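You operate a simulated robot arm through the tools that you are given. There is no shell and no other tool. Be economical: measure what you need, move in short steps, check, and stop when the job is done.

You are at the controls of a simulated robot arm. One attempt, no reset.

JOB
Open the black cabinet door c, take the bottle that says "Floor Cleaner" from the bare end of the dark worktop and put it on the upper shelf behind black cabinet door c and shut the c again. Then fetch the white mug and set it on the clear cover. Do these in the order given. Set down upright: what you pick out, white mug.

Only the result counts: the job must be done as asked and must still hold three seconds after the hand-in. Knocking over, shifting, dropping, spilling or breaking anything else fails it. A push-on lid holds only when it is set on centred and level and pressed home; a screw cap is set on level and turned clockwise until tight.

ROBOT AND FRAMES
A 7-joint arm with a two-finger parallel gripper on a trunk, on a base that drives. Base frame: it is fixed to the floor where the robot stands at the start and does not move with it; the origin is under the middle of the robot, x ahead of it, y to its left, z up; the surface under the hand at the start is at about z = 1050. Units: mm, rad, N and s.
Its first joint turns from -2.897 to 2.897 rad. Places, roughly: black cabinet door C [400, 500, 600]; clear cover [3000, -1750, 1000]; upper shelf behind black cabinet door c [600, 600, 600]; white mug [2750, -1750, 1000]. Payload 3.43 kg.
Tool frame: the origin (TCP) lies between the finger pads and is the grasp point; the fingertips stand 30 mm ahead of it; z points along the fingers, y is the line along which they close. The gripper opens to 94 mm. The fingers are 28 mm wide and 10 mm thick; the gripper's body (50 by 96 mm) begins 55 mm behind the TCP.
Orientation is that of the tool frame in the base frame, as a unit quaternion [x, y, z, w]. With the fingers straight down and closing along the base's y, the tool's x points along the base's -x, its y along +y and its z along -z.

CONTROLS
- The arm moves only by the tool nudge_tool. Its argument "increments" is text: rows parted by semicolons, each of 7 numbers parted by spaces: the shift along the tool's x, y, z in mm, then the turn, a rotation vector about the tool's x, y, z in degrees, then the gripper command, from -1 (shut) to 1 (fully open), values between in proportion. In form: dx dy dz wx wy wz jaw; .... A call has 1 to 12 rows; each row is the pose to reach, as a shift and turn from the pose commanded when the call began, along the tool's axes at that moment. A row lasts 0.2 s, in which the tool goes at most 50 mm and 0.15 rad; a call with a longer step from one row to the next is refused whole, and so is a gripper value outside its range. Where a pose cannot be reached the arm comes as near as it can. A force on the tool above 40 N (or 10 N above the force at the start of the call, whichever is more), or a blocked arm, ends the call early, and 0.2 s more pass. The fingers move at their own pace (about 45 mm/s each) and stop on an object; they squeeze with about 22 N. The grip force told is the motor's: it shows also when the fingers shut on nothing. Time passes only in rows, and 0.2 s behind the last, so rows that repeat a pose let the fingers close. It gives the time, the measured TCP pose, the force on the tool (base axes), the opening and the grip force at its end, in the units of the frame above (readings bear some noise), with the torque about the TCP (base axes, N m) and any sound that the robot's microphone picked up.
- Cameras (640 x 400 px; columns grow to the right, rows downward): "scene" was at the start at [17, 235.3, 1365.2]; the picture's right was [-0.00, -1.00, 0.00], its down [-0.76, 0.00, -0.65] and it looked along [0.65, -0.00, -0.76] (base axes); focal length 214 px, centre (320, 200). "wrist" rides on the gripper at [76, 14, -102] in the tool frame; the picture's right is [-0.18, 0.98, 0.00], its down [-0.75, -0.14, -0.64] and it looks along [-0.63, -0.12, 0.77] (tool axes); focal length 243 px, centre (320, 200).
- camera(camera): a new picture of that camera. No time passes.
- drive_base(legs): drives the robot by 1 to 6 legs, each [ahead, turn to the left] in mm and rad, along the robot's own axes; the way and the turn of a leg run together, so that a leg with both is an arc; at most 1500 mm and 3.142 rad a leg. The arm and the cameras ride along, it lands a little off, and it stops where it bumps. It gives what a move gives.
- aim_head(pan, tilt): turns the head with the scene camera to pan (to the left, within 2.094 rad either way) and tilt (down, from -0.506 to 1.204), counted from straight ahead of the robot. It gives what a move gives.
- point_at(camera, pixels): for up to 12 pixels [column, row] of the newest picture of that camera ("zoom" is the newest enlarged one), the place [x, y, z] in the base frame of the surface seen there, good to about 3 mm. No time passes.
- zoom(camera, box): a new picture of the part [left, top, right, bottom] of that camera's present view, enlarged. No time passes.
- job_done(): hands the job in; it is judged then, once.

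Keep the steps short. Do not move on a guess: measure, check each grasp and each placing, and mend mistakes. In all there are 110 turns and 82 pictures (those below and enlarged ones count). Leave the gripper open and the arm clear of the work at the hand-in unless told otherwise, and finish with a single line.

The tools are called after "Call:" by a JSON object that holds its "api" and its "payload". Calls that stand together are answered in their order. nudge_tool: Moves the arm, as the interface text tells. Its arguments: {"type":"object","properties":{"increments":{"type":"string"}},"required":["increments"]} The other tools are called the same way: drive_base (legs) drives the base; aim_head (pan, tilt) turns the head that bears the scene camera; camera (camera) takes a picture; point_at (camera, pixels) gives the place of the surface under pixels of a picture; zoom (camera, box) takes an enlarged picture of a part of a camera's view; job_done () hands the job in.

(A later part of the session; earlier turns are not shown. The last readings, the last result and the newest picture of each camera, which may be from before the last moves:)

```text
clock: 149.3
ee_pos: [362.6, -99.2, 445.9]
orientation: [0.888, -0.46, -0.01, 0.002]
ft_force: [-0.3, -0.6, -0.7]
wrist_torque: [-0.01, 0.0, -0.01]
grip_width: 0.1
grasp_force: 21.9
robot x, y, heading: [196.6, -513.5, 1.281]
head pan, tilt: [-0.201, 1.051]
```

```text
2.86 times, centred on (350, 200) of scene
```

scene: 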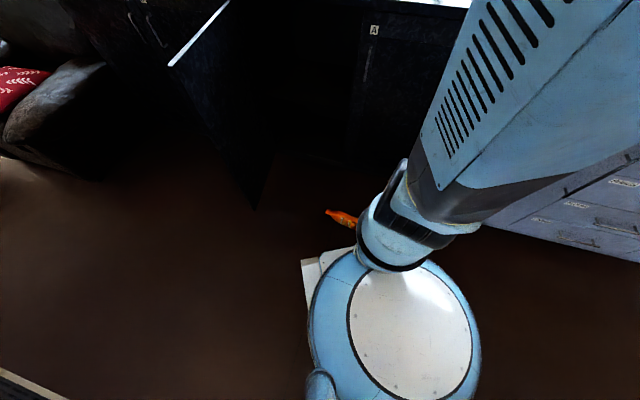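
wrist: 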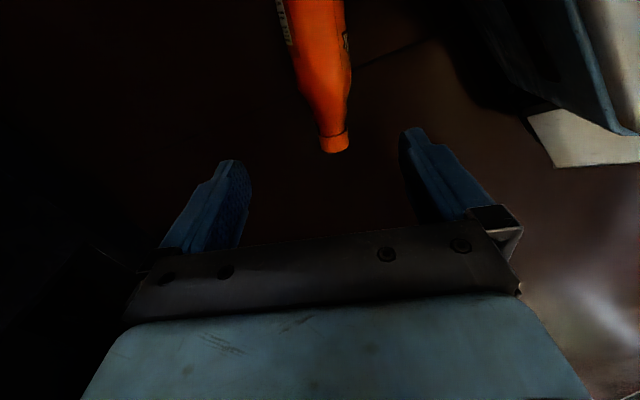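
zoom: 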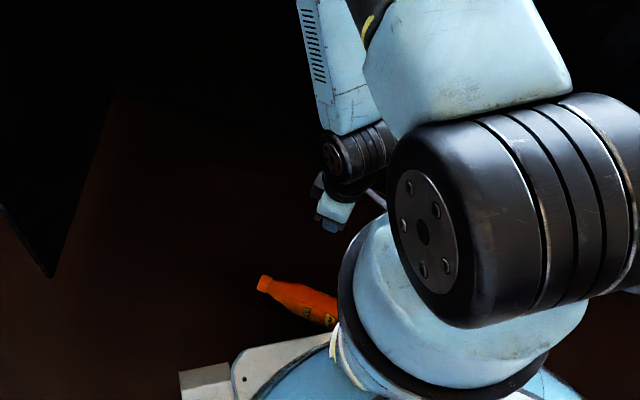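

It slipped, because the fingertips only held the rounded upper edge. From the last attempts the arm goes lower further out (z≈77 near 580 mm), so I back the base up 125 mm and try again there.

Call:
{"api": "drive_base", "payload": {"legs": [[-125, 0]]}}

Call:
{"api": "nudge_tool", "payload": {"increments": "-24 -25 20 0 0 0 1; -48 -50 40 0 0 0 1; -72 -76 65 0 0 0 1; -72 -76 110 0 0 0 1; -72 -76 155 0 0 0 1; -72 -76 190 0 0 0 1"}}

Call:
{"api": "camera", "payload": {"camera": "wrist"}}

```text
clock: 150.6
ee_pos: [326.2, -222.2, 445.8]
orientation: [0.889, -0.458, -0.011, 0.001]
ft_force: [0.3, 0.0, 0.8]
wrist_torque: [-0.02, -0.02, 0.0]
grip_width: 0.0
grasp_force: 22.1
robot x, y, heading: [165.7, -637.5, 1.285]
head pan, tilt: [-0.201, 1.051]
```

```text
clock: 152.0
ee_pos: [340.0, -117.6, 252.4]
orientation: [0.888, -0.459, -0.011, 0.001]
ft_force: [-0.3, 0.5, 0.2]
wrist_torque: [0.05, 0.0, 0.01]
grip_width: 93.6
grasp_force: 0.0
robot x, y, heading: [164.0, -639.7, 1.288]
head pan, tilt: [-0.201, 1.051]
```

```text
22 pictures are left
```

wrist: 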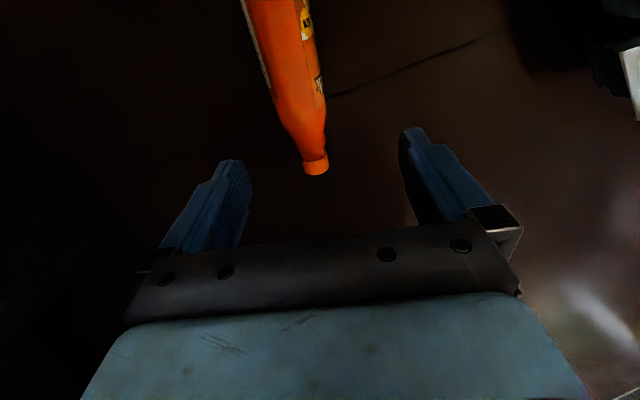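

I measure the body again.

Call:
{"api": "point_at", "payload": {"camera": "wrist", "pixels": [[258, 50], [287, 50], [317, 50], [265, 80], [293, 80], [322, 80], [272, 100], [298, 100], [324, 100], [280, 10], [315, 165]]}}

```text
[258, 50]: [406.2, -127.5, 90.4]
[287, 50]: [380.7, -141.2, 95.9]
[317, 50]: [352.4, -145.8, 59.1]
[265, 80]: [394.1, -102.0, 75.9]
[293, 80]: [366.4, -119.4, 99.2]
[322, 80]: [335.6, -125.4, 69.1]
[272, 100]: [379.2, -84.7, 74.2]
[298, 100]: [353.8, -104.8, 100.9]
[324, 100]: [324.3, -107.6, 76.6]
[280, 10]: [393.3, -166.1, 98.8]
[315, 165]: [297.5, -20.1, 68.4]
```

The body's centre line passes (361,-108), thickness about 62. I lower there as far as z≈78 and close.

Call:
{"api": "nudge_tool", "payload": {"increments": "2 -11 35 0 0 0 1; 4.3 -22.7 70 0 0 0 1; 4.3 -22.7 105 0 0 0 1; 4.3 -22.7 140 0 0 0 1; 4.3 -22.7 165 0 0 0 1; 4.3 -22.7 175 0 0 0 1; 4.3 -22.7 175 0 0 0 -1; 4.3 -22.7 175 0 0 0 -1; 4.3 -22.7 175 0 0 0 -1; 4.3 -22.7 175 0 0 0 -1; 4.3 -22.7 175 0 0 0 -1"}}

```text
clock: 154.4
ee_pos: [359.0, -106.3, 80.6]
orientation: [0.888, -0.459, -0.011, 0.001]
ft_force: [5.5, 4.2, 6.0]
wrist_torque: [0.21, -0.56, 0.17]
grip_width: 63.0
grasp_force: 22.7
robot x, y, heading: [165.2, -638.1, 1.285]
head pan, tilt: [-0.201, 1.051]
```

Width 63 now, so the pads are on the flat sides. A gentle test lift.

Call:
{"api": "nudge_tool", "payload": {"increments": "0 0 -4 0 0 0 -1; 0 0 -10 0 0 0 -1; 0 0 -18 0 0 0 -1; 0 0 -28 0 0 0 -1; 0 0 -40 0 0 0 -1; 0 0 -55 0 0 0 -1; 0 0 -70 0 0 0 -1; 0 0 -85 0 0 0 -1; 0 0 -100 0 0 0 -1; 0 0 -120 0 0 0 -1; 0 0 -140 0 0 0 -1; 0 0 -160 0 0 0 -1"}}

Call:
{"api": "camera", "payload": {"camera": "wrist"}}

```text
clock: 157.0
ee_pos: [362.4, -107.8, 240.5]
orientation: [0.889, -0.459, -0.011, 0.002]
ft_force: [0.3, 0.5, -10.6]
wrist_torque: [0.24, 0.15, 0.03]
grip_width: 60.2
grasp_force: 21.9
robot x, y, heading: [162.0, -641.6, 1.291]
head pan, tilt: [-0.201, 1.051]
```

```text
21 pictures are left
```

wrist: 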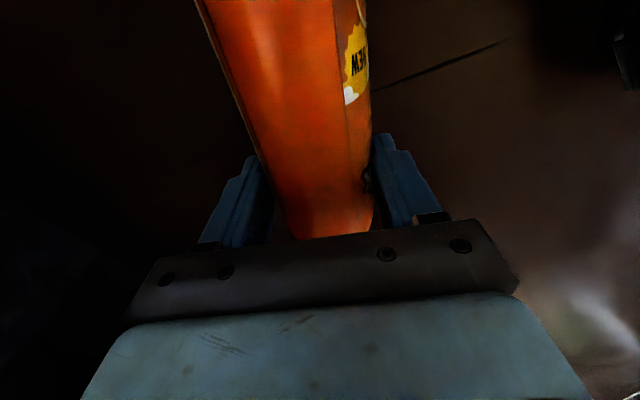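

It holds (10.6 N) near the bottle's middle. I raise it and turn the hand to point ahead of the robot, then pitch the hand up to bring the bottle toward upright.

Call:
{"api": "nudge_tool", "payload": {"increments": "0 0 -25 0 0 4 -1; 0 0 -65 0 0 8 -1; 0 0 -110 0 0 12 -1; 0 0 -155 0 0 16 -1; 0 0 -200 0 0 20 -1; 0 0 -245 0 0 25 -1; 0 0 -290 0 0 30 -1; 0 0 -335 0 0 35 -1; 0 0 -380 0 0 40 -1; 0 0 -425 0 0 45 -1; 0 0 -465 0 0 49 -1; 0 0 -490 0 0 51.5 -1"}}

Call:
{"api": "nudge_tool", "payload": {"increments": "0 0 -20 0 -5 0 -1; 0 0 -45 0 -11 0 -1; 0 0 -75 0 -17 0 -1; 0 0 -105 0 -23 0 -1; 0 0 -135 0 -29 0 -1; 0 0 -165 0 -35 0 -1; 0 0 -190 0 -41 0 -1; 0 0 -210 0 -47 0 -1; 0 0 -225 0 -53 0 -1; 0 0 -230 0 -58 0 -1; 0 0 -230 0 -62 0 -1"}}

Call:
{"api": "camera", "payload": {"camera": "scene"}}

```text
clock: 159.6
ee_pos: [371.3, -112.2, 732.2]
orientation: [-0.601, 0.799, 0.008, -0.007]
ft_force: [0.2, 0.8, -12.0]
wrist_torque: [0.25, -0.05, -0.02]
grip_width: 60.2
grasp_force: 22.0
robot x, y, heading: [162.8, -641.4, 1.29]
head pan, tilt: [-0.201, 1.051]
```

```text
clock: 162.0
ee_pos: [441.7, -19.8, 993.4]
orientation: [-0.51, 0.688, 0.317, 0.407]
ft_force: [-1.1, 0.0, -10.8]
wrist_torque: [-0.22, 0.03, 0.0]
grip_width: 60.7
grasp_force: 21.9
out of reach, approached as far as the arm can: row 3, 4, 5, 6, 7, 8, 9, 10, 11
robot x, y, heading: [165.6, -638.5, 1.286]
head pan, tilt: [-0.201, 1.051]
```

```text
20 pictures are left
```

scene: 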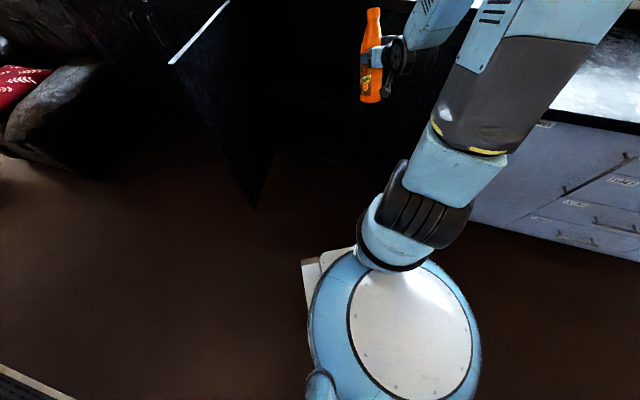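

The bottle is close to upright in the hand. I enlarge and measure its lean.

Call:
{"api": "zoom", "payload": {"camera": "scene", "box": [330, 0, 430, 120]}}

Call:
{"api": "point_at", "payload": {"camera": "scene", "pixels": [[373, 12], [372, 20], [371, 35], [370, 90], [370, 98], [362, 70], [381, 85], [364, 40]]}}

```text
3.33 times, centred on (380, 60) of scene
```

zoom: 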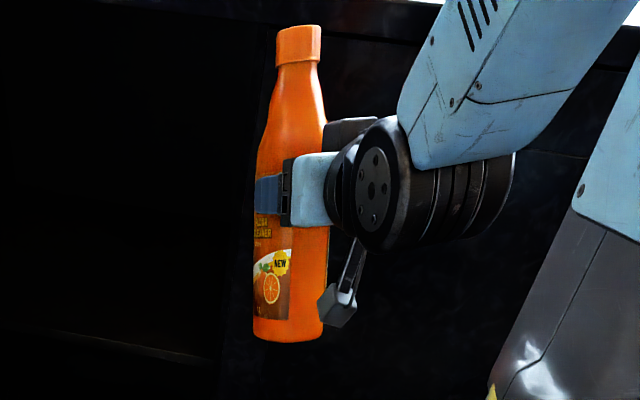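

```text
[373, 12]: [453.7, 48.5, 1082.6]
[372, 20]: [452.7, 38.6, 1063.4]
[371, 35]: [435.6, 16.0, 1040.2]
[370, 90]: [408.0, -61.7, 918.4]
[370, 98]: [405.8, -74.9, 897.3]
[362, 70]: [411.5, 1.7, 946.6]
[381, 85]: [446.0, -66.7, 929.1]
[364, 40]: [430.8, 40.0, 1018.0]
```

The bottle still leans forward (away from me) about 30° because the hand points 28° below level. I'll pivot it upright by pressing its cap gently against the worktop's front edge. First I drive 180 mm toward the cabinet.

Call:
{"api": "drive_base", "payload": {"legs": [[0, -0.07], [175, 0]]}}

Call:
{"api": "nudge_tool", "payload": {"increments": "8 0 4 4.3 0 2.3 -1; 16 0 8 8.7 0 4.6 -1; 24 0 12 13 0 6.9 -1; 32 0 16 17.4 0 9.2 -1; 40 0 20 21.7 0 11.5 -1; 48 0 25 26 0 13.7 -1; 53 0 28 26 0 13.7 -1"}}

Call:
{"api": "camera", "payload": {"camera": "scene"}}

```text
clock: 163.9
ee_pos: [542.1, 126.2, 992.8]
orientation: [-0.488, 0.705, 0.303, 0.416]
ft_force: [1.1, -0.2, -10.2]
wrist_torque: [-0.23, 0.05, 0.0]
grip_width: 60.1
grasp_force: 22.2
robot x, y, heading: [227.7, -478.3, 1.218]
head pan, tilt: [-0.201, 1.051]
```

```text
clock: 165.5
ee_pos: [541.4, 127.3, 935.1]
orientation: [-0.295, 0.808, 0.185, 0.476]
ft_force: [0.4, -0.5, -9.8]
wrist_torque: [-0.16, 0.13, 0.01]
grip_width: 60.3
grasp_force: 22.0
out of reach, approached as far as the arm can: row 1, 2, 3, 4, 5
robot x, y, heading: [233.7, -477.6, 1.221]
head pan, tilt: [-0.201, 1.051]
```

```text
18 pictures are left
```

scene: 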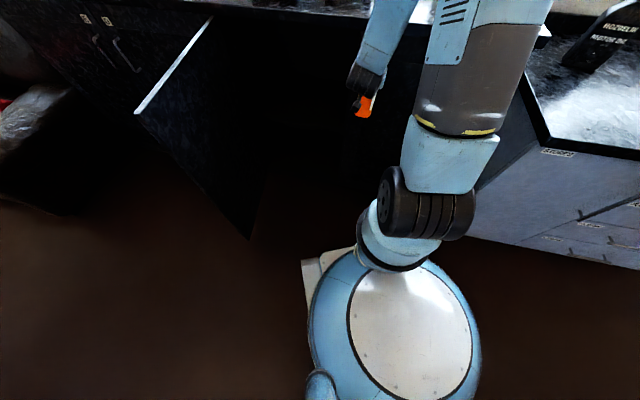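

The hand now points straight at the cabinet. I move left to s≈110, in front of the opening, where the cap can press the worktop edge while the body has free room below. I lower a little as well.

Call:
{"api": "nudge_tool", "payload": {"increments": "4 30 2 0 0 0 -1; 8 65 4 0 0 0 -1; 12 100 6 0 0 0 -1; 16 140 8 0 0 0 -1; 16 183 8 0 0 0 -1; 16 183 8 0 0 0 -1"}}

Call:
{"api": "camera", "payload": {"camera": "wrist"}}

```text
clock: 166.9
ee_pos: [419.7, 266.6, 917.7]
orientation: [-0.296, 0.808, 0.185, 0.476]
ft_force: [0.6, -0.6, -10.0]
wrist_torque: [-0.16, 0.15, 0.0]
grip_width: 60.4
grasp_force: 22.1
robot x, y, heading: [226.7, -476.4, 1.224]
head pan, tilt: [-0.201, 1.051]
```

```text
17 pictures are left
```

wrist: 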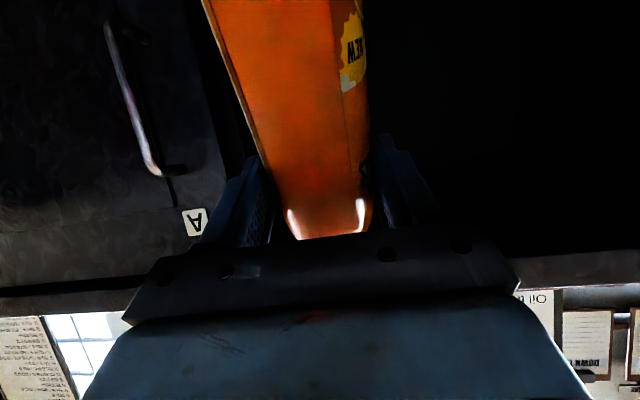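

In place at n=485, s=108, with the opening ahead. I push forward slowly so the cap meets the worktop edge and the bottle pivots.

Call:
{"api": "nudge_tool", "payload": {"increments": "-3 0 5.3 0 0 0 -1; -6 0 10.5 0 0 0 -1; -8.6 0 15.8 0 0 0 -1; -11.5 0 21 0 0 0 -1; -14.4 0 26.3 0 0 0 -1; -17.3 0 31.6 0 0 0 -1; -20 0 36.8 0 0 0 -1; -23 0 42 0 0 0 -1; -26 0 47.4 0 0 0 -1; -28.8 0 52.6 0 0 0 -1; -31.7 0 58 0 0 0 -1; -33.6 0 61.4 0 0 0 -1"}}

Call:
{"api": "zoom", "payload": {"camera": "wrist", "box": [160, 0, 480, 250]}}

```text
clock: 169.5
ee_pos: [473.2, 311.1, 918.2]
orientation: [-0.296, 0.808, 0.185, 0.475]
ft_force: [-0.4, -0.4, -11.4]
wrist_torque: [-0.15, 0.18, -0.04]
grip_width: 60.0
grasp_force: 22.1
robot x, y, heading: [225.9, -477.7, 1.22]
head pan, tilt: [-0.201, 1.051]
```

```text
1.60 times, centred on (320, 125) of wrist
```

zoom: 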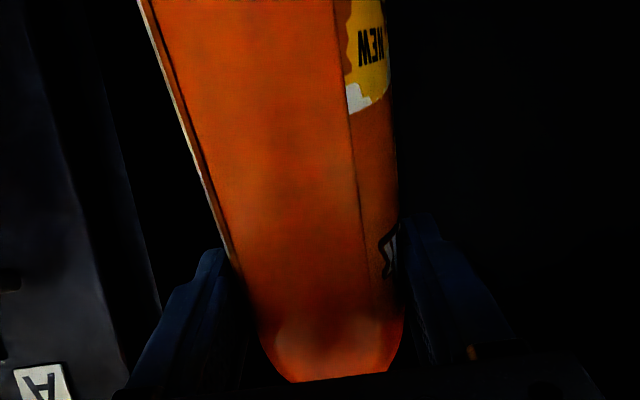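

The forces barely changed, so I measure the bottle's rear face to learn its lean.

Call:
{"api": "point_at", "payload": {"camera": "zoom", "pixels": [[250, 20], [270, 100], [290, 180], [305, 250], [315, 300], [330, 350]]}}

Call:
{"api": "aim_head", "payload": {"pan": -0.1, "tilt": 0.75}}

Call:
{"api": "zoom", "payload": {"camera": "scene", "box": [200, 60, 440, 240]}}

```text
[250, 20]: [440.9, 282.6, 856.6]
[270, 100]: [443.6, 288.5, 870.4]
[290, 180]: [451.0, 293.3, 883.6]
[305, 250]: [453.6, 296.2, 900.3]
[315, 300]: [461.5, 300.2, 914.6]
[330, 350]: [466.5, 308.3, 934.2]
```

```text
clock: 170.3
ee_pos: [473.2, 309.8, 919.0]
orientation: [-0.295, 0.808, 0.185, 0.475]
ft_force: [-0.2, -0.5, -10.9]
wrist_torque: [-0.14, 0.16, 0.01]
grip_width: 60.2
grasp_force: 21.8
robot x, y, heading: [227.4, -480.1, 1.221]
head pan, tilt: [-0.099, 0.75]
```

```text
2.22 times, centred on (320, 150) of scene
```

zoom: 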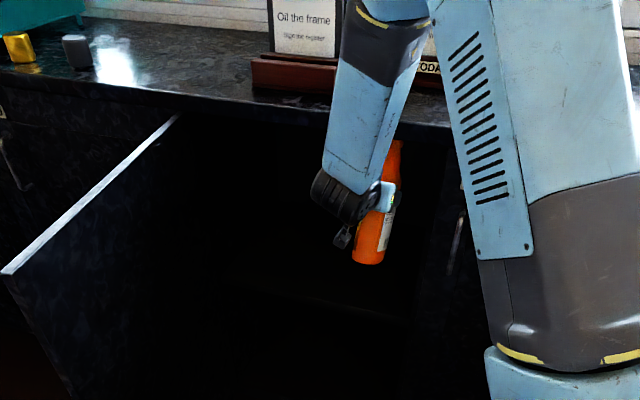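

The lean is still about 25°, so the cap slid under the worktop's edge. I draw back, raise 20 mm so the cap meets the edge squarely, and push again.

Call:
{"api": "nudge_tool", "payload": {"increments": "9.6 0 -17.5 0 0 0 -1; 21.6 0 -39.5 0 0 0 -1; 21 0 -59 0 0 0 -1; 12 0 -64 0 0 0 -1; 6.5 0 -53.5 0 0 0 -1; 1.7 0 -44.7 0 0 0 -1; -3 0 -36 0 0 0 -1; -7 0 -29 0 0 0 -1; -10.8 0 -22 0 0 0 -1; -14 0 -15.7 0 0 0 -1; -17 0 -10.5 0 0 0 -1; -19.4 0 -6 0 0 0 -1"}}

Call:
{"api": "zoom", "payload": {"camera": "scene", "box": [280, 90, 400, 190]}}

Call:
{"api": "camera", "payload": {"camera": "wrist"}}

Call:
{"api": "point_at", "payload": {"camera": "wrist", "pixels": [[280, 20], [295, 70], [305, 120], [313, 160], [320, 200]]}}

```text
clock: 172.9
ee_pos: [476.6, 312.7, 940.6]
orientation: [-0.296, 0.807, 0.184, 0.476]
ft_force: [-1.4, -0.9, -15.3]
wrist_torque: [-0.22, 0.3, -0.03]
grip_width: 59.5
grasp_force: 21.7
robot x, y, heading: [227.2, -479.1, 1.223]
head pan, tilt: [-0.099, 0.75]
```

```text
4.00 times, centred on (340, 140) of scene
```

zoom: 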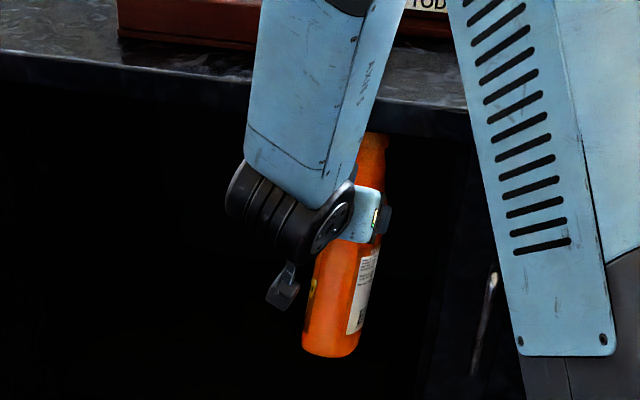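

```text
13 pictures are left
```

wrist: 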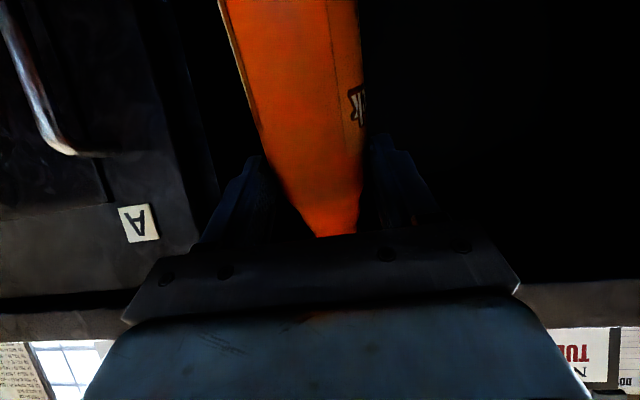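

```text
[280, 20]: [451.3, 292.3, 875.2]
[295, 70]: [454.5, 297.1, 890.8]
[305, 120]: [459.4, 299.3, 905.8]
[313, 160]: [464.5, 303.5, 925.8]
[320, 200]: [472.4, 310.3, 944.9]
```

The lean has come down to about 19°, but the bottle slid down a little in the grip, so I stop pressing. It is below its tipping angle (about 22°). I lower the hand 150 mm and then drive the bottle into the opening above the shelf.

Call:
{"api": "nudge_tool", "payload": {"increments": "15 0 6 0 0 0 -1; 40 0 20 0 0 0 -1; 65 0 35 0 0 0 -1; 90 0 49 0 0 0 -1; 112 0 61 0 0 0 -1; 131 0 72 0 0 0 -1; 131 0 72 0 0 0 -1"}}

Call:
{"api": "drive_base", "payload": {"legs": [[130, 0]]}}

```text
clock: 174.5
ee_pos: [473.5, 314.4, 788.8]
orientation: [-0.296, 0.807, 0.185, 0.476]
ft_force: [0.0, -0.6, -9.9]
wrist_torque: [-0.17, 0.18, 0.03]
grip_width: 59.6
grasp_force: 21.7
robot x, y, heading: [232.4, -475.5, 1.223]
head pan, tilt: [-0.099, 0.75]
```

```text
clock: 175.8
ee_pos: [519.8, 436.3, 790.4]
orientation: [-0.297, 0.808, 0.185, 0.475]
ft_force: [-0.1, 0.2, -10.0]
wrist_torque: [-0.17, 0.16, 0.0]
grip_width: 59.7
grasp_force: 21.6
robot x, y, heading: [273.3, -356.6, 1.221]
head pan, tilt: [-0.099, 0.75]
```

Still held (10 N), inside the opening at n=676, s=59. I extend 85 mm further over the shelf and check with the wrist camera.

Call:
{"api": "nudge_tool", "payload": {"increments": "-8 0 15 0 0 0 -1; -17 0 31 0 0 0 -1; -26 0 47 0 0 0 -1; -34 0 62 0 0 0 -1; -41 0 75 0 0 0 -1; -41 0 75 0 0 0 -1"}}

Call:
{"api": "camera", "payload": {"camera": "wrist"}}

Call:
{"api": "point_at", "payload": {"camera": "wrist", "pixels": [[270, 5], [285, 40], [297, 80], [305, 120], [313, 160], [150, 40], [450, 40], [560, 60]]}}

```text
clock: 177.2
ee_pos: [583.4, 492.5, 788.5]
orientation: [-0.295, 0.808, 0.184, 0.475]
ft_force: [-0.4, -0.9, -10.3]
wrist_torque: [-0.14, 0.16, 0.02]
grip_width: 59.6
grasp_force: 22.1
robot x, y, heading: [271.8, -352.7, 1.227]
head pan, tilt: [-0.099, 0.75]
```

```text
12 pictures are left
```

wrist: 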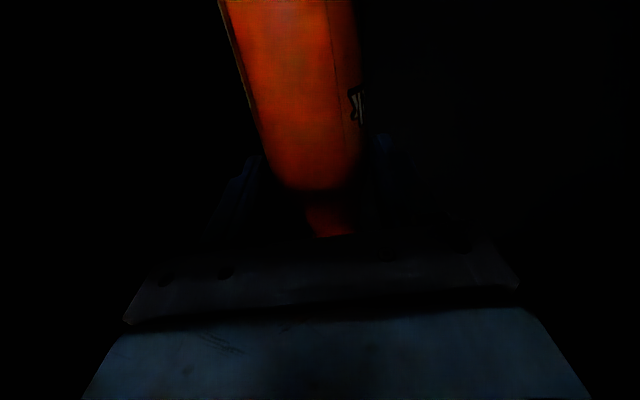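

```text
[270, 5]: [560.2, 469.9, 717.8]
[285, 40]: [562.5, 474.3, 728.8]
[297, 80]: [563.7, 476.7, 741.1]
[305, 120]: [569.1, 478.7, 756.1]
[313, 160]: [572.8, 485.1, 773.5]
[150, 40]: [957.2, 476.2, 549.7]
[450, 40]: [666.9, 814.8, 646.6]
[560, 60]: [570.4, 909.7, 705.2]
```

The lean is about 18° and the bottle is well over the shelf (n=761). I lower 62 mm toward the expected touch at z≈714.

Call:
{"api": "nudge_tool", "payload": {"increments": "13 0 7 0 0 0 -1; 26 0 14.4 0 0 0 -1; 39.5 0 21.6 0 0 0 -1; 46 0 25 0 0 0 -1; 50 0 27.5 0 0 0 -1; 54.4 0 29.8 0 0 0 -1"}}

Call:
{"api": "nudge_tool", "payload": {"increments": "3.5 0 1.9 0 0 0 -1; 7 0 3.8 0 0 0 -1; 8.8 0 4.8 0 0 0 -1; 8.8 0 4.8 0 0 0 -1"}}

```text
clock: 178.6
ee_pos: [583.6, 495.3, 729.3]
orientation: [-0.294, 0.806, 0.187, 0.478]
ft_force: [-3.6, 0.0, 24.0]
wrist_torque: [0.98, -0.77, 0.42]
grip_width: 59.3
grasp_force: 19.3
robot x, y, heading: [274.5, -354.9, 1.222]
head pan, tilt: [-0.099, 0.75]
```

```text
clock: 179.6
ee_pos: [583.4, 491.2, 717.3]
orientation: [-0.295, 0.807, 0.185, 0.476]
ft_force: [-2.0, 1.0, 16.3]
wrist_torque: [0.64, -0.09, 0.0]
grip_width: 60.0
grasp_force: 21.7
robot x, y, heading: [271.8, -355.3, 1.227]
head pan, tilt: [-0.099, 0.75]
```

The base has touched the shelf (the force turned to +16 N upward). Now I draw the hand back 48 mm so the bottle pivots upright on its base.

Call:
{"api": "nudge_tool", "payload": {"increments": "2.9 0 -5.3 0 0 0 -1; 5.8 0 -10.5 0 0 0 -1; 8.6 0 -15.8 0 0 0 -1; 11.5 0 -21 0 0 0 -1; 14.4 0 -26.3 0 0 0 -1; 17.3 0 -31.6 0 0 0 -1; 20 0 -36.8 0 0 0 -1; 23 0 -42 0 0 0 -1; 23 0 -42 0 0 0 -1"}}

Call:
{"api": "camera", "payload": {"camera": "wrist"}}

Call:
{"api": "point_at", "payload": {"camera": "wrist", "pixels": [[275, 5], [287, 40], [297, 80], [305, 120], [311, 160]]}}

```text
clock: 181.6
ee_pos: [545.4, 460.6, 716.3]
orientation: [-0.296, 0.808, 0.184, 0.475]
ft_force: [-0.9, -0.4, -4.7]
wrist_torque: [-0.14, 0.15, 0.05]
grip_width: 59.9
grasp_force: 22.8
robot x, y, heading: [271.0, -358.6, 1.223]
head pan, tilt: [-0.099, 0.75]
```

```text
11 pictures are left
```

wrist: 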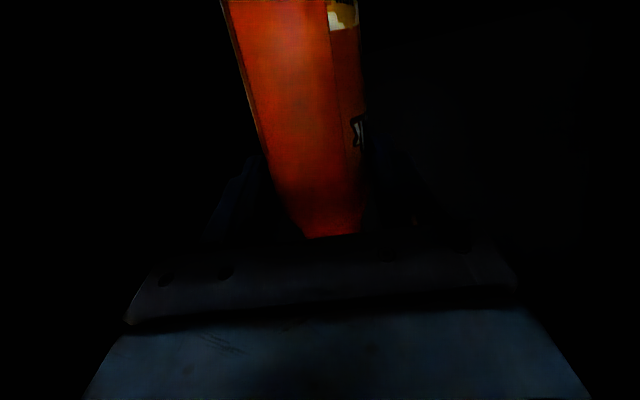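

```text
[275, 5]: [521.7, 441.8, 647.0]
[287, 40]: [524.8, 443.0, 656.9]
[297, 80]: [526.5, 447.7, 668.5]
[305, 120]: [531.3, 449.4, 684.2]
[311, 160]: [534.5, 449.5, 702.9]
```

The lean is now about 15°, but the bottle mostly slid. I lift it slightly, move it 45 mm deeper, and pitch the hand up 15° to stand it straighter.

Call:
{"api": "nudge_tool", "payload": {"increments": "-11 0 -6 0 0 0 -1; -18 0 4 0 -3 0 -1; -25 0 15 0 -6 0 -1; -31 0 26 0 -9 0 -1; -34 0 32 0 -12 0 -1; -34 0 33 0 -15 0 -1; -34 0 33 0 -15 0 -1"}}

Call:
{"api": "camera", "payload": {"camera": "wrist"}}

Call:
{"api": "point_at", "payload": {"camera": "wrist", "pixels": [[275, 5], [287, 40], [297, 80], [305, 120], [311, 160]]}}

```text
clock: 183.2
ee_pos: [581.0, 490.0, 733.2]
orientation: [-0.268, 0.739, 0.221, 0.577]
ft_force: [0.3, -0.1, -10.0]
wrist_torque: [-0.29, 0.29, 0.02]
grip_width: 60.0
grasp_force: 21.8
robot x, y, heading: [271.3, -352.6, 1.223]
head pan, tilt: [-0.099, 0.75]
```

```text
10 pictures are left
```

wrist: 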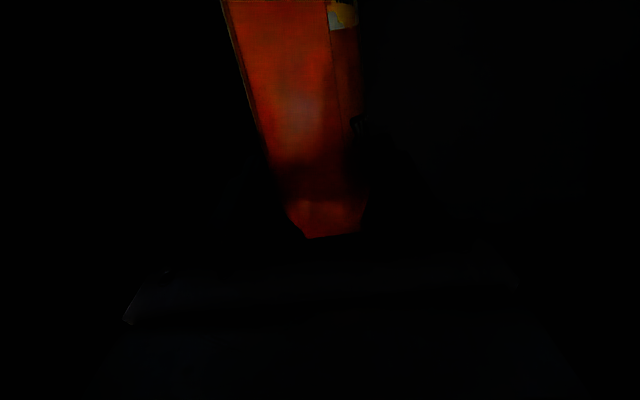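

```text
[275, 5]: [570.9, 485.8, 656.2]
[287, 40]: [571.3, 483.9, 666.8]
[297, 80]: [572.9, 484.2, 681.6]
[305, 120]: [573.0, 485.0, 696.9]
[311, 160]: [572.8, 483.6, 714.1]
```

The bottle's rear face is now vertical (n≈747 from z 656 to 714). I lower it slowly onto the shelf.

Call:
{"api": "nudge_tool", "payload": {"increments": "4 0 1 0 0 0 -1; 8 0 2 0 0 0 -1; 12 0 3 0 0 0 -1; 15 0 3.6 0 0 0 -1; 15 0 3.6 0 0 0 -1"}}

```text
clock: 184.4
ee_pos: [579.1, 490.8, 715.8]
orientation: [-0.269, 0.739, 0.221, 0.577]
ft_force: [-0.5, -0.2, -10.1]
wrist_torque: [-0.28, 0.3, -0.01]
grip_width: 60.0
grasp_force: 21.8
robot x, y, heading: [269.3, -355.3, 1.218]
head pan, tilt: [-0.099, 0.75]
```

No contact yet at z=716. I keep lowering.

Call:
{"api": "nudge_tool", "payload": {"increments": "4 0 1 0 0 0 -1; 8 0 2 0 0 0 -1; 11 0 2.7 0 0 0 -1; 14 0 3.4 0 0 0 -1; 14 0 3.4 0 0 0 -1"}}

```text
clock: 185.6
ee_pos: [582.6, 490.9, 702.0]
orientation: [-0.269, 0.739, 0.221, 0.577]
ft_force: [0.0, -0.7, -11.2]
wrist_torque: [-0.28, 0.26, 0.01]
grip_width: 60.0
grasp_force: 22.2
robot x, y, heading: [272.4, -353.5, 1.224]
head pan, tilt: [-0.099, 0.75]
```

Call:
{"api": "nudge_tool", "payload": {"increments": "3 0 0.7 0 0 0 -1; 6 0 1.5 0 0 0 -1; 9 0 2.2 0 0 0 -1; 12 0 3 0 0 0 -1; 15 0 3.6 0 0 0 -1; 15 0 3.6 0 0 0 -1"}}

```text
clock: 187.0
ee_pos: [580.2, 491.7, 688.0]
orientation: [-0.269, 0.739, 0.222, 0.577]
ft_force: [-2.6, 2.9, 15.9]
wrist_torque: [0.32, -0.52, 0.13]
grip_width: 59.8
grasp_force: 22.0
robot x, y, heading: [270.9, -356.1, 1.223]
head pan, tilt: [-0.099, 0.75]
```

The bottle stands on the shelf (+16 N). I ease off 2 mm, open the jaw and draw straight back.

Call:
{"api": "nudge_tool", "payload": {"increments": "-2 0 0 0 0 0 -1; -2 0 0 0 0 0 0.2; -2 0 0 0 0 0 0.6; -2 0 0 0 0 0 1; -2 0 0 0 0 0 1; 2 0 -15 0 0 0 1; 6 0 -32 0 0 0 1; 12 0 -55 0 0 0 1; 18 0 -80 0 0 0 1; 24 0 -105 0 0 0 1; 30 0 -130 0 0 0 1; 36 0 -155 0 0 0 1"}}

Call:
{"api": "camera", "payload": {"camera": "wrist"}}

```text
clock: 189.6
ee_pos: [457.7, 386.0, 688.8]
orientation: [-0.27, 0.738, 0.222, 0.577]
ft_force: [0.0, -0.1, -0.1]
wrist_torque: [-0.03, 0.01, 0.03]
grip_width: 94.0
grasp_force: 0.0
robot x, y, heading: [274.6, -354.0, 1.219]
head pan, tilt: [-0.099, 0.75]
```

```text
9 pictures are left
```

wrist: 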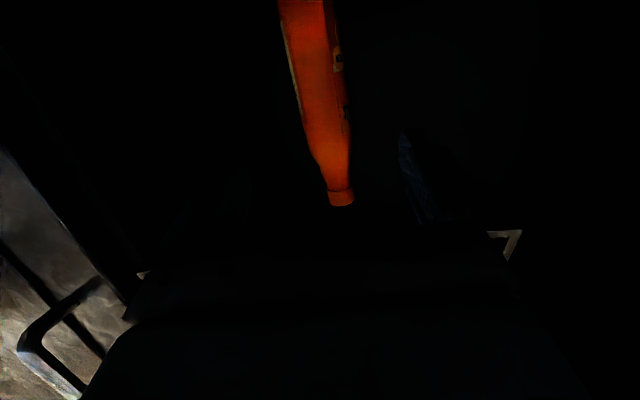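

I check that it stands upright with a few points on the bottle.

Call:
{"api": "point_at", "payload": {"camera": "wrist", "pixels": [[303, 5], [315, 60], [325, 110], [330, 150], [340, 198], [340, 204]]}}

```text
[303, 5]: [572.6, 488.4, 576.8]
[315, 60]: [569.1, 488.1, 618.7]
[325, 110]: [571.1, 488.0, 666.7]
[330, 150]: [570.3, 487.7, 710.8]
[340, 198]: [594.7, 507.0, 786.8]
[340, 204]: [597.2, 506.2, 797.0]
```

The bottle stands upright on the upper shelf: its face is plumb at n≈750 and the cap top is at z=797. Next I bring the hand out, up and pointing down, ready to shut the door.

Call:
{"api": "nudge_tool", "payload": {"increments": "10.6 0 -43.7 0 0 0 -1; 21 0 -87 0 0 0 -1; 22 0 -133 0 7.5 0 -1; 6 0 -173 0 15 0 -1; -28 0 -202 0 22.5 0 -1; -64 0 -221 0 30 0 -1; -102 0 -236 0 37.5 0 -1; -141 0 -245 0 45 0 -1; -180 0 -255 0 52.5 0 -1; -219 0 -264 0 60 0 -1; -258 0 -274 0 67.5 0 -1; -297 0 -283 0 75 0 -1"}}

```text
clock: 192.4
ee_pos: [188.6, 228.6, 1028.3]
orientation: [-0.471, 0.882, -0.007, 0.011]
ft_force: [0.0, 0.6, -0.5]
wrist_torque: [0.03, 0.06, -0.03]
grip_width: 0.0
grasp_force: 22.5
robot x, y, heading: [269.3, -354.9, 1.221]
head pan, tilt: [-0.099, 0.75]
stopped in row 12: the arm was blocked; the commanded pose is now the measured one
```

The hand is at n=295, s=-28, z=1028. I lift it, carry it over the open door to the door's outer side, and start down.

Call:
{"api": "nudge_tool", "payload": {"increments": "0 0 -45 0 0 0 -1; 0 0 -88 0 0 0 -1; 10 42 -88 0 0 0 -1; 20 84 -88 0 0 0 -1; 30 126 -88 0 0 0 -1; 40 169 -88 0 0 0 -1; 51 211 -88 0 0 0 -1; 61 253 -88 0 0 0 -1; 71 295 -88 0 0 0 -1; 81 337 -88 0 0 0 -1; 81 337 -45 0 0 0 -1; 81 337 0 0 0 0 -1"}}

Call:
{"api": "camera", "payload": {"camera": "scene"}}

```text
clock: 195.0
ee_pos: [-134.5, 350.9, 1021.8]
orientation: [-0.471, 0.882, -0.007, 0.012]
ft_force: [-0.3, 0.1, 0.4]
wrist_torque: [0.02, -0.04, 0.02]
grip_width: 0.0
grasp_force: 22.2
robot x, y, heading: [270.1, -358.1, 1.222]
head pan, tilt: [-0.099, 0.75]
```

```text
8 pictures are left
```

scene: 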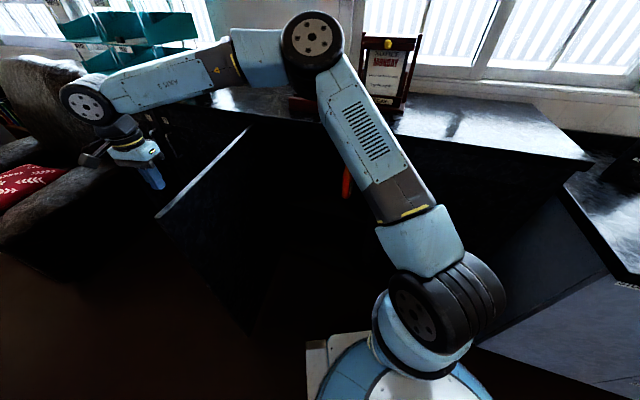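

The hand is left of the door. I lower it and begin pushing the door's outer face toward shut.

Call:
{"api": "nudge_tool", "payload": {"increments": "0 0 45 0 0 0 -1; 0 0 85 0 0 0 -1; 8 -32 85 0 0 0 -1; 13 -58 85 0 0 0 -1; 14 -75 85 0 0 0 -1; 15 -92 85 0 0 0 -1; 15 -109 85 0 0 0 -1; 15 -126 85 0 0 0 -1; 14 -142 85 0 0 0 -1; 13 -158 85 0 0 0 -1; 10 -174 85 0 0 0 -1; 6 -190 85 0 0 0 -1"}}

```text
clock: 197.6
ee_pos: [19.8, 236.2, 937.7]
orientation: [-0.471, 0.882, -0.008, 0.013]
ft_force: [0.2, -0.3, -0.4]
wrist_torque: [0.0, 0.01, 0.02]
grip_width: 0.2
grasp_force: 22.2
robot x, y, heading: [271.3, -352.2, 1.219]
head pan, tilt: [-0.099, 0.75]
```

It moves freely. I keep sweeping along the arc.

Call:
{"api": "nudge_tool", "payload": {"increments": "-6 -20 0 0 0 0 -1; -12 -41 0 0 0 0 -1; -19 -59 0 0 0 0 -1; -25.5 -77 0 0 0 0 -1; -33 -95 0 0 0 0 -1; -41 -112.6 0 0 0 0 -1; -50 -129 0 0 0 0 -1; -60 -146 0 0 0 0 -1; -70 -162 0 0 0 0 -1; -81 -178 0 0 0 0 -1; -93 -193 0 0 0 0 -1; -106 -207.5 0 0 0 0 -1"}}

```text
clock: 200.2
ee_pos: [252.5, 210.1, 946.1]
orientation: [-0.47, 0.883, -0.008, 0.012]
ft_force: [-0.1, 0.3, 0.2]
wrist_torque: [0.01, -0.04, -0.02]
grip_width: 0.1
grasp_force: 22.5
robot x, y, heading: [272.6, -354.3, 1.222]
head pan, tilt: [-0.099, 0.75]
```

Door at about 35°. I sweep on to about 12°.

Call:
{"api": "nudge_tool", "payload": {"increments": "-12 -14 0 0 0 0 -1; -24 -27 0 0 0 0 -1; -39 -40 0 0 0 0 -1; -53 -52 0 0 0 0 -1; -69 -64 0 0 0 0 -1; -85 -75 0 0 0 0 -1; -101 -85 0 0 0 0 -1; -117.5 -94.6 0 0 0 0 -1; -128 -100 0 0 0 0 -1; -138 -105 0 0 0 0 -1; -100 -105 0 0 0 0 -1; -60 -105 0 0 0 0 -1"}}

Call:
{"api": "nudge_tool", "payload": {"increments": "0 0 0 0 -8 0 -1; 0 0 0 0 -16 0 -1; 0 0 0 0 -24 0 -1; 0 0 0 0 -32 0 -1; 0 0 0 0 -40 0 -1; 0 0 0 0 -48 0 -1"}}

Call:
{"api": "camera", "payload": {"camera": "scene"}}

```text
clock: 202.8
ee_pos: [371.5, 203.4, 946.5]
orientation: [-0.471, 0.882, -0.007, 0.012]
ft_force: [-0.4, 0.7, 0.4]
wrist_torque: [0.01, -0.01, 0.0]
grip_width: 0.0
grasp_force: 21.6
robot x, y, heading: [270.9, -356.2, 1.224]
head pan, tilt: [-0.099, 0.75]
```

```text
clock: 204.2
ee_pos: [364.6, 260.8, 967.0]
orientation: [-0.432, 0.801, 0.185, 0.37]
ft_force: [0.2, 0.9, 0.6]
wrist_torque: [0.0, 0.03, 0.01]
grip_width: 0.0
grasp_force: 22.2
out of reach, approached as far as the arm can: row 4, 5, 6
robot x, y, heading: [273.2, -358.8, 1.219]
head pan, tilt: [-0.099, 0.75]
```

```text
7 pictures are left
5 turns are left
```

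scene: 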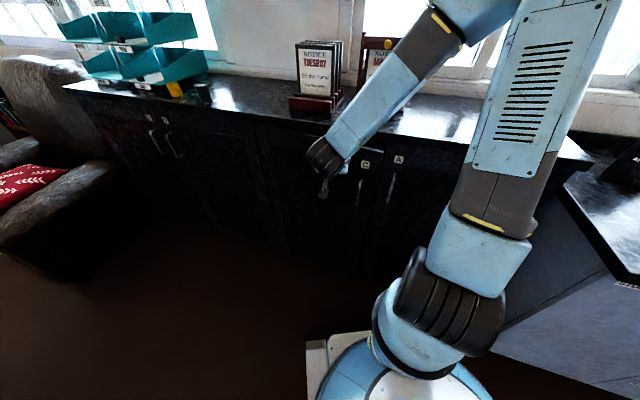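

Only 5 turns remain, so I chain what I safely can. First I press the door fully shut (it is about 10° open at the moment), retract and raise the arm, then drive along the worktop toward the mug and look.

Call:
{"api": "nudge_tool", "payload": {"increments": "-5 -8 9 0 0 0 -1; -10 -16 18 0 0 0 -1; -15 -24 27 0 0 0 -1; -20 -32 36 0 0 0 -1; -25 -40 45 0 0 0 -1; -30 -48 54 0 0 0 -1; -35 -56 63 0 0 0 -1; -40 -64 72 0 0 0 -1; -46 -72 81 0 0 0 -1; -52 -80 90 0 0 0 -1; -58 -83 99 0 0 0 -1; -62 -84 104 0 0 0 -1"}}

Call:
{"api": "zoom", "payload": {"camera": "scene", "box": [280, 120, 440, 220]}}

Call:
{"api": "nudge_tool", "payload": {"increments": "25 8 -30 0 0 0 -1; 50 16 -60 0 0 0 -1; 77 23 -89 0 0 0 -1; 47 23 -115 0 0 0 -1; 17 23 -142 0 0 0 -1; -13 23 -168 0 0 0 -1; -43 23 -194 0 0 0 -1; -73 23 -221 0 0 0 0; -103 23 -247 0 0 0 1; -133 23 -273 0 0 0 1"}}

Call:
{"api": "drive_base", "payload": {"legs": [[-100, 0], [0, -0.67]]}}

Call:
{"api": "drive_base", "payload": {"legs": [[0, -0.67]]}}

Call:
{"api": "drive_base", "payload": {"legs": [[0, -0.66]]}}

```text
clock: 206.7
ee_pos: [491.2, 304.3, 947.1]
orientation: [-0.435, 0.8, 0.186, 0.368]
ft_force: [-13.0, -23.3, 16.2]
wrist_torque: [0.12, -0.26, -0.28]
grip_width: 0.3
grasp_force: 22.1
robot x, y, heading: [273.2, -356.0, 1.226]
head pan, tilt: [-0.099, 0.75]
stopped in row 12: the force on the tool passed its limit at 54 N (the readings are from after the stop); the commanded pose is now the measured one
```

```text
4.00 times, centred on (360, 170) of scene
```

zoom: 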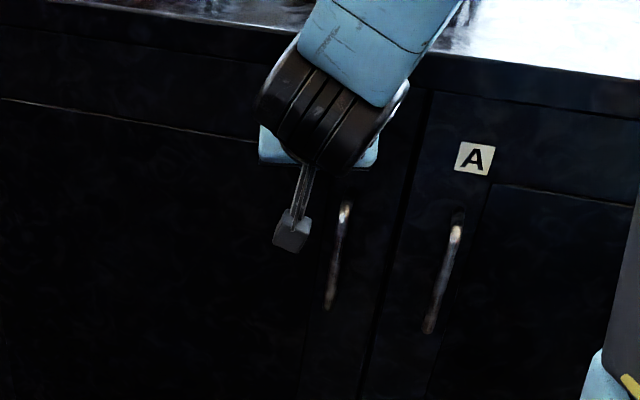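

```text
clock: 208.9
ee_pos: [403.0, 226.6, 1223.8]
orientation: [-0.436, 0.801, 0.185, 0.367]
ft_force: [-0.1, 0.2, -0.2]
wrist_torque: [0.0, 0.01, 0.02]
grip_width: 67.1
grasp_force: 0.1
out of reach, approached as far as the arm can: row 2, 3, 4, 5
robot x, y, heading: [275.9, -355.0, 1.226]
head pan, tilt: [-0.099, 0.75]
```

```text
clock: 212.0
ee_pos: [695.7, -71.1, 1225.3]
orientation: [-0.152, 0.899, 0.056, 0.407]
ft_force: [-0.3, -0.4, -0.7]
wrist_torque: [0.0, -0.01, -0.01]
grip_width: 94.1
grasp_force: 0.0
robot x, y, heading: [212.6, -419.9, 0.568]
head pan, tilt: [-0.099, 0.75]
```

```text
clock: 214.4
ee_pos: [809.0, -443.0, 1224.4]
orientation: [0.151, 0.899, -0.08, 0.403]
ft_force: [0.5, -0.4, 0.1]
wrist_torque: [0.03, 0.0, 0.01]
grip_width: 94.0
grasp_force: 0.0
robot x, y, heading: [220.9, -386.9, -0.097]
head pan, tilt: [-0.099, 0.75]
```

```text
clock: 216.8
ee_pos: [649.8, -794.5, 1224.0]
orientation: [0.434, 0.802, -0.207, 0.355]
ft_force: [-0.4, 1.5, 0.0]
wrist_torque: [0.02, -0.02, -0.04]
grip_width: 94.0
grasp_force: 0.0
robot x, y, heading: [243.8, -363.0, -0.752]
head pan, tilt: [-0.099, 0.75]
4 turns are left
```

Door C is shut: the C and A handles line up in the same plane. Now I drive along the worktop to the mug and look.

Call:
{"api": "drive_base", "payload": {"legs": [[0, -0.035], [1450, 0]]}}

Call:
{"api": "drive_base", "payload": {"legs": [[1280, 0]]}}

Call:
{"api": "drive_base", "payload": {"legs": [[0, 0.55]]}}

Call:
{"api": "drive_base", "payload": {"legs": [[0, 0.55]]}}

Call:
{"api": "drive_base", "payload": {"legs": [[0, 0.45]]}}

Call:
{"api": "aim_head", "payload": {"pan": -0.25, "tilt": 0.6}}

Call:
{"api": "camera", "payload": {"camera": "scene"}}

Call:
{"api": "camera", "payload": {"camera": "wrist"}}

```text
clock: 224.6
ee_pos: [1691.3, -1822.2, 1224.9]
orientation: [0.439, 0.799, -0.209, 0.354]
ft_force: [-0.7, 0.4, 0.4]
wrist_torque: [-0.01, 0.02, 0.02]
grip_width: 94.0
grasp_force: 0.0
robot x, y, heading: [1286.7, -1393.1, -0.761]
head pan, tilt: [-0.099, 0.75]
```

```text
clock: 231.1
ee_pos: [2599.3, -2702.3, 1225.9]
orientation: [0.441, 0.798, -0.21, 0.354]
ft_force: [0.0, -1.0, 0.4]
wrist_torque: [0.01, -0.01, 0.05]
grip_width: 93.9
grasp_force: 0.2
robot x, y, heading: [2202.3, -2271.5, -0.772]
head pan, tilt: [-0.099, 0.75]
```

```text
clock: 233.2
ee_pos: [2767.3, -2432.1, 1225.7]
orientation: [0.211, 0.887, -0.107, 0.397]
ft_force: [-0.3, 1.1, 0.0]
wrist_torque: [0.01, -0.04, 0.0]
grip_width: 94.2
grasp_force: 0.1
robot x, y, heading: [2188.7, -2295.8, -0.221]
head pan, tilt: [-0.099, 0.75]
```

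```text
clock: 235.3
ee_pos: [2753.8, -2097.8, 1227.3]
orientation: [-0.047, 0.91, 0.009, 0.412]
ft_force: [0.1, -0.3, 0.2]
wrist_torque: [-0.03, -0.02, 0.01]
grip_width: 94.1
grasp_force: 0.1
robot x, y, heading: [2204.6, -2317.4, 0.348]
head pan, tilt: [-0.099, 0.75]
```

```text
clock: 237.2
ee_pos: [2596.4, -1875.3, 1227.4]
orientation: [-0.256, 0.875, 0.103, 0.397]
ft_force: [0.1, 0.2, -0.1]
wrist_torque: [0.01, 0.03, -0.01]
grip_width: 94.1
grasp_force: 0.0
robot x, y, heading: [2223.1, -2335.4, 0.812]
head pan, tilt: [-0.099, 0.75]
```

```text
clock: 237.9
ee_pos: [2595.7, -1875.9, 1228.9]
orientation: [-0.255, 0.875, 0.103, 0.399]
ft_force: [-0.8, 0.5, 0.0]
wrist_torque: [-0.03, 0.02, 0.01]
grip_width: 93.9
grasp_force: 0.1
robot x, y, heading: [2223.8, -2336.7, 0.805]
head pan, tilt: [-0.25, 0.6]
```

```text
5 pictures are left
```

scene: 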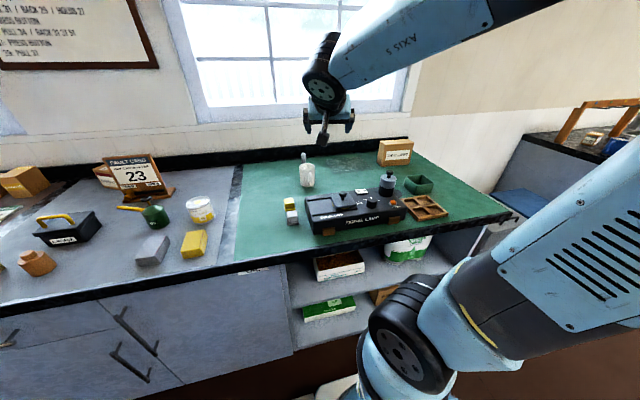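

```text
4 pictures are left
3 turns are left
```

wrist: 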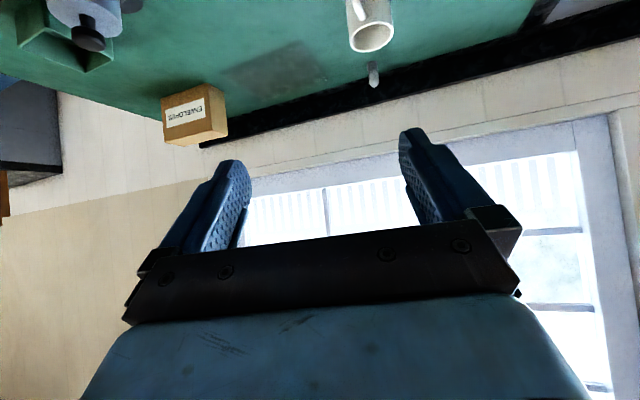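

The white mug is at scene (307,175) and wrist (370,25). A dark, see-through rectangle at wrist (275,78) is probably the clear cover. I measure both.

Call:
{"api": "zoom", "payload": {"camera": "wrist", "box": [200, 0, 420, 130]}}

Call:
{"api": "point_at", "payload": {"camera": "wrist", "pixels": [[371, 42], [355, 38], [388, 34], [371, 30], [360, 10], [222, 76], [296, 42], [328, 80], [260, 98], [275, 70], [352, 8], [385, 10]]}}

Call:
{"api": "point_at", "payload": {"camera": "scene", "pixels": [[307, 167], [307, 175], [307, 186], [301, 175], [313, 175], [304, 157], [340, 160], [355, 165], [345, 175], [362, 155], [325, 165], [361, 191]]}}

Call:
{"api": "zoom", "payload": {"camera": "scene", "box": [280, 130, 400, 210]}}

```text
2.91 times, centred on (310, 65) of wrist
```

zoom: 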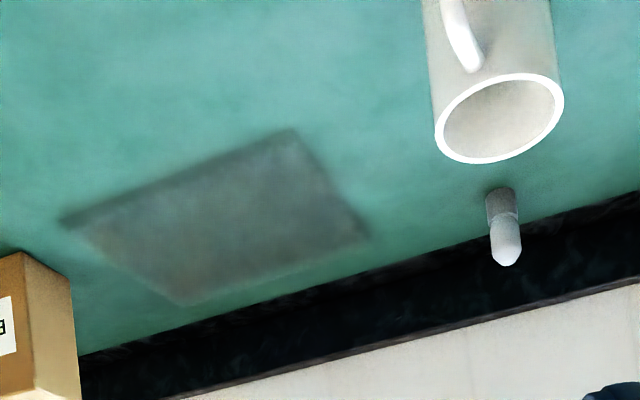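

```text
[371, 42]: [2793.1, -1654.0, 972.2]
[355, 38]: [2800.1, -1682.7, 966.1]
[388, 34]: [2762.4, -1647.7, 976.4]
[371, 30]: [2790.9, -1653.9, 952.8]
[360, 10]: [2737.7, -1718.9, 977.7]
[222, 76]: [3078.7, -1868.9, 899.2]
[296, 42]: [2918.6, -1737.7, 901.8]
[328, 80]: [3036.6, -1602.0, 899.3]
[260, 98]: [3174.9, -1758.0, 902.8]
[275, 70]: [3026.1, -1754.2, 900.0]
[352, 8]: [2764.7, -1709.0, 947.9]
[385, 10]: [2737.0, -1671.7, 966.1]
```

```text
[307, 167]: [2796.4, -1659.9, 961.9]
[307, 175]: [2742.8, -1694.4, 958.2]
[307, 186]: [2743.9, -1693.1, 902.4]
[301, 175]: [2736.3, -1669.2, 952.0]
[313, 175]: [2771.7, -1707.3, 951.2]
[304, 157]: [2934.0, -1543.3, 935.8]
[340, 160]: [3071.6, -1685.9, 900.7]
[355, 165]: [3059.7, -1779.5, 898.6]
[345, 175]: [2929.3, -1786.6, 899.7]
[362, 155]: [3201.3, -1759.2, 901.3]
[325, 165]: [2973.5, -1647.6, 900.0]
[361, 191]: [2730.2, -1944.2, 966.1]
```

```text
5.00 times, centred on (340, 170) of scene
2 turns are left
```

zoom: 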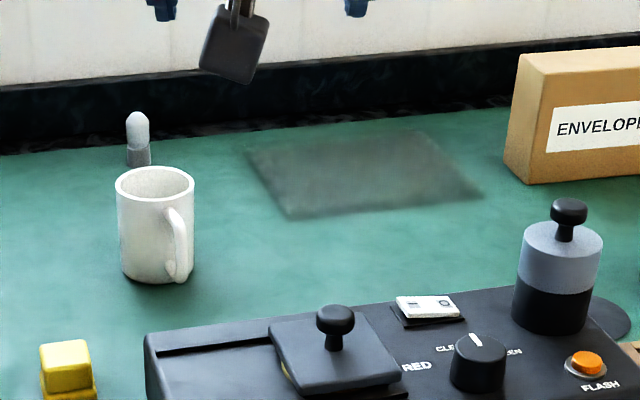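

Measured: mug centre (2769,-1676), rim z≈976, base z≈900, radius about 33. The clear cover is centred near (3052,-1742), about 180×207, at z≈900. With two turns left I chain the whole move here: grasp, lift, drive 80 mm closer, set down on the cover, release and clear away.

Call:
{"api": "nudge_tool", "payload": {"increments": "-8 9 30.4 0 5.4 0 1; -16 18 61 0 10.8 0 1; -24 27 91 0 16.2 0 1; -32 36 122 0 21.6 0 1; -40 45 152 0 27 0 1; -48 54 183 0 32.4 0 1; -56 63 213 0 37.8 0 1; -64 72 244 0 43.2 0 1; -71.7 81 274 0 48.6 0 1; -71.7 81 274 0 48.6 0 1"}}

Call:
{"api": "nudge_tool", "payload": {"increments": "0 1 30 0 0 0 1; 0 2 60 0 0 0 1; 0 3 90 0 0 0 1; 0 3 120 0 0 0 1; 0 3 140 0 0 0 1; 0 3 150 0 0 0 1; 0 3 150 0 0 0 -1; 0 3 150 0 0 0 -1; 0 3 150 0 0 0 -1; 0 3 150 0 0 0 -1; 0 3 150 0 0 0 -1"}}

Call:
{"api": "nudge_tool", "payload": {"increments": "0 0 -8 0 0 0 -1; 0 0 -25 0 0 0 -1; 0 0 -50 0 0 0 -1; 0 0 -80 0 0 0 -1; 0 0 -110 0 0 0 -1; 0 0 -140 0 0 0 -1; 0 0 -160 0 0 0 -1; 0 0 -160 0 0 0 -1"}}

Call:
{"api": "drive_base", "payload": {"legs": [[80, 0]]}}

Call:
{"api": "nudge_tool", "payload": {"increments": "-12 -23 0 0 0 0 -1; -25 -47 0 0 0 0 -1; -37 -70 0 0 0 0 -1; -50 -94 0 0 0 0 -1; -62 -117 0 0 0 0 -1; -74 -140 0 0 0 0 -1; -87 -164 0 0 0 0 -1; -99 -187 0 0 0 0 -1; -111 -210 0 0 0 0 -1; -111 -210 0 0 0 0 -1"}}

Call:
{"api": "nudge_tool", "payload": {"increments": "0 0 35 0 0 0 -1; 0 0 70 0 0 0 -1; 0 0 105 0 0 0 -1; 0 0 130 0 0 0 -1; 0 0 145 0 0 0 -1; 0 0 152 0 0 0 -1; 0 0 157 0 0 0 -1; 0 0 157 0 0 0 -1; 0 0 157 0 0 0 0.3; 0 0 157 0 0 0 1; 0 0 157 0 0 0 1; 0 0 157 0 0 0 1"}}

Call:
{"api": "nudge_tool", "payload": {"increments": "0 0 -20 0 0 0 1; 0 0 -50 0 0 0 1; 0 0 -90 0 0 0 1; 0 0 -135 0 0 0 1; 0 0 -180 0 0 0 1; 20 0 -220 0 0 0 1; 60 0 -240 0 0 0 1"}}

Call:
{"api": "camera", "payload": {"camera": "wrist"}}

```text
clock: 240.1
ee_pos: [2774.0, -1674.6, 1095.8]
orientation: [-0.274, 0.962, -0.01, 0.002]
ft_force: [-0.3, 0.0, -0.4]
wrist_torque: [-0.01, 0.02, 0.0]
grip_width: 94.0
grasp_force: 0.0
out of reach, approached as far as the arm can: row 5
robot x, y, heading: [2221.7, -2335.2, 0.805]
head pan, tilt: [-0.25, 0.6]
```

```text
clock: 242.5
ee_pos: [2771.0, -1676.8, 947.4]
orientation: [-0.275, 0.961, -0.011, 0.002]
ft_force: [-0.2, 0.6, -0.1]
wrist_torque: [0.13, 0.05, -0.01]
grip_width: 67.5
grasp_force: 22.2
robot x, y, heading: [2220.8, -2331.4, 0.807]
head pan, tilt: [-0.25, 0.6]
```

```text
clock: 244.3
ee_pos: [2768.8, -1671.4, 1106.9]
orientation: [-0.276, 0.961, -0.012, 0.002]
ft_force: [0.0, -0.7, -2.2]
wrist_torque: [0.02, 0.02, 0.02]
grip_width: 67.2
grasp_force: 21.9
robot x, y, heading: [2224.9, -2333.8, 0.809]
head pan, tilt: [-0.25, 0.6]
```

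```text
clock: 245.4
ee_pos: [2824.5, -1614.3, 1107.1]
orientation: [-0.275, 0.961, -0.011, 0.003]
ft_force: [0.2, 0.1, -2.0]
wrist_torque: [0.01, -0.01, -0.04]
grip_width: 67.4
grasp_force: 22.0
robot x, y, heading: [2276.7, -2276.9, 0.808]
head pan, tilt: [-0.25, 0.6]
```

```text
clock: 247.6
ee_pos: [3029.6, -1733.9, 1112.6]
orientation: [-0.276, 0.961, -0.01, 0.003]
ft_force: [-1.0, 0.5, -2.4]
wrist_torque: [0.0, 0.01, 0.04]
grip_width: 67.4
grasp_force: 21.8
robot x, y, heading: [2279.0, -2274.7, 0.811]
head pan, tilt: [-0.25, 0.6]
```

```text
clock: 250.2
ee_pos: [3031.5, -1736.7, 955.2]
orientation: [-0.276, 0.961, -0.011, 0.002]
ft_force: [0.9, -0.1, 0.2]
wrist_torque: [0.0, -0.01, 0.0]
grip_width: 94.2
grasp_force: 0.0
robot x, y, heading: [2279.5, -2276.4, 0.809]
head pan, tilt: [-0.25, 0.6]
```

```text
clock: 251.8
ee_pos: [2977.1, -1758.5, 1195.4]
orientation: [-0.276, 0.961, -0.012, 0.003]
ft_force: [0.1, -0.1, -0.7]
wrist_torque: [0.0, 0.03, 0.0]
grip_width: 94.1
grasp_force: 0.1
robot x, y, heading: [2278.3, -2276.2, 0.811]
head pan, tilt: [-0.25, 0.6]
```

```text
1 pictures are left
1 turns are left
```

wrist: 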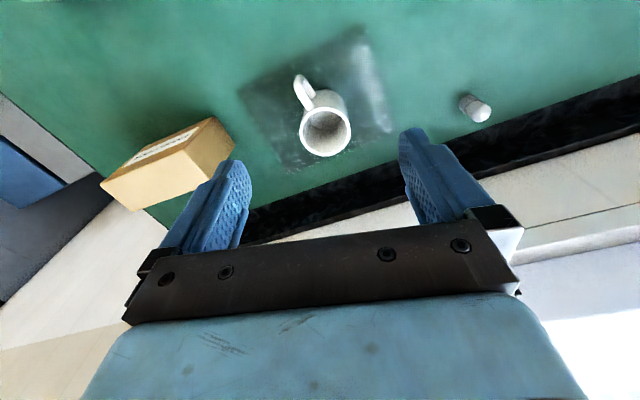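

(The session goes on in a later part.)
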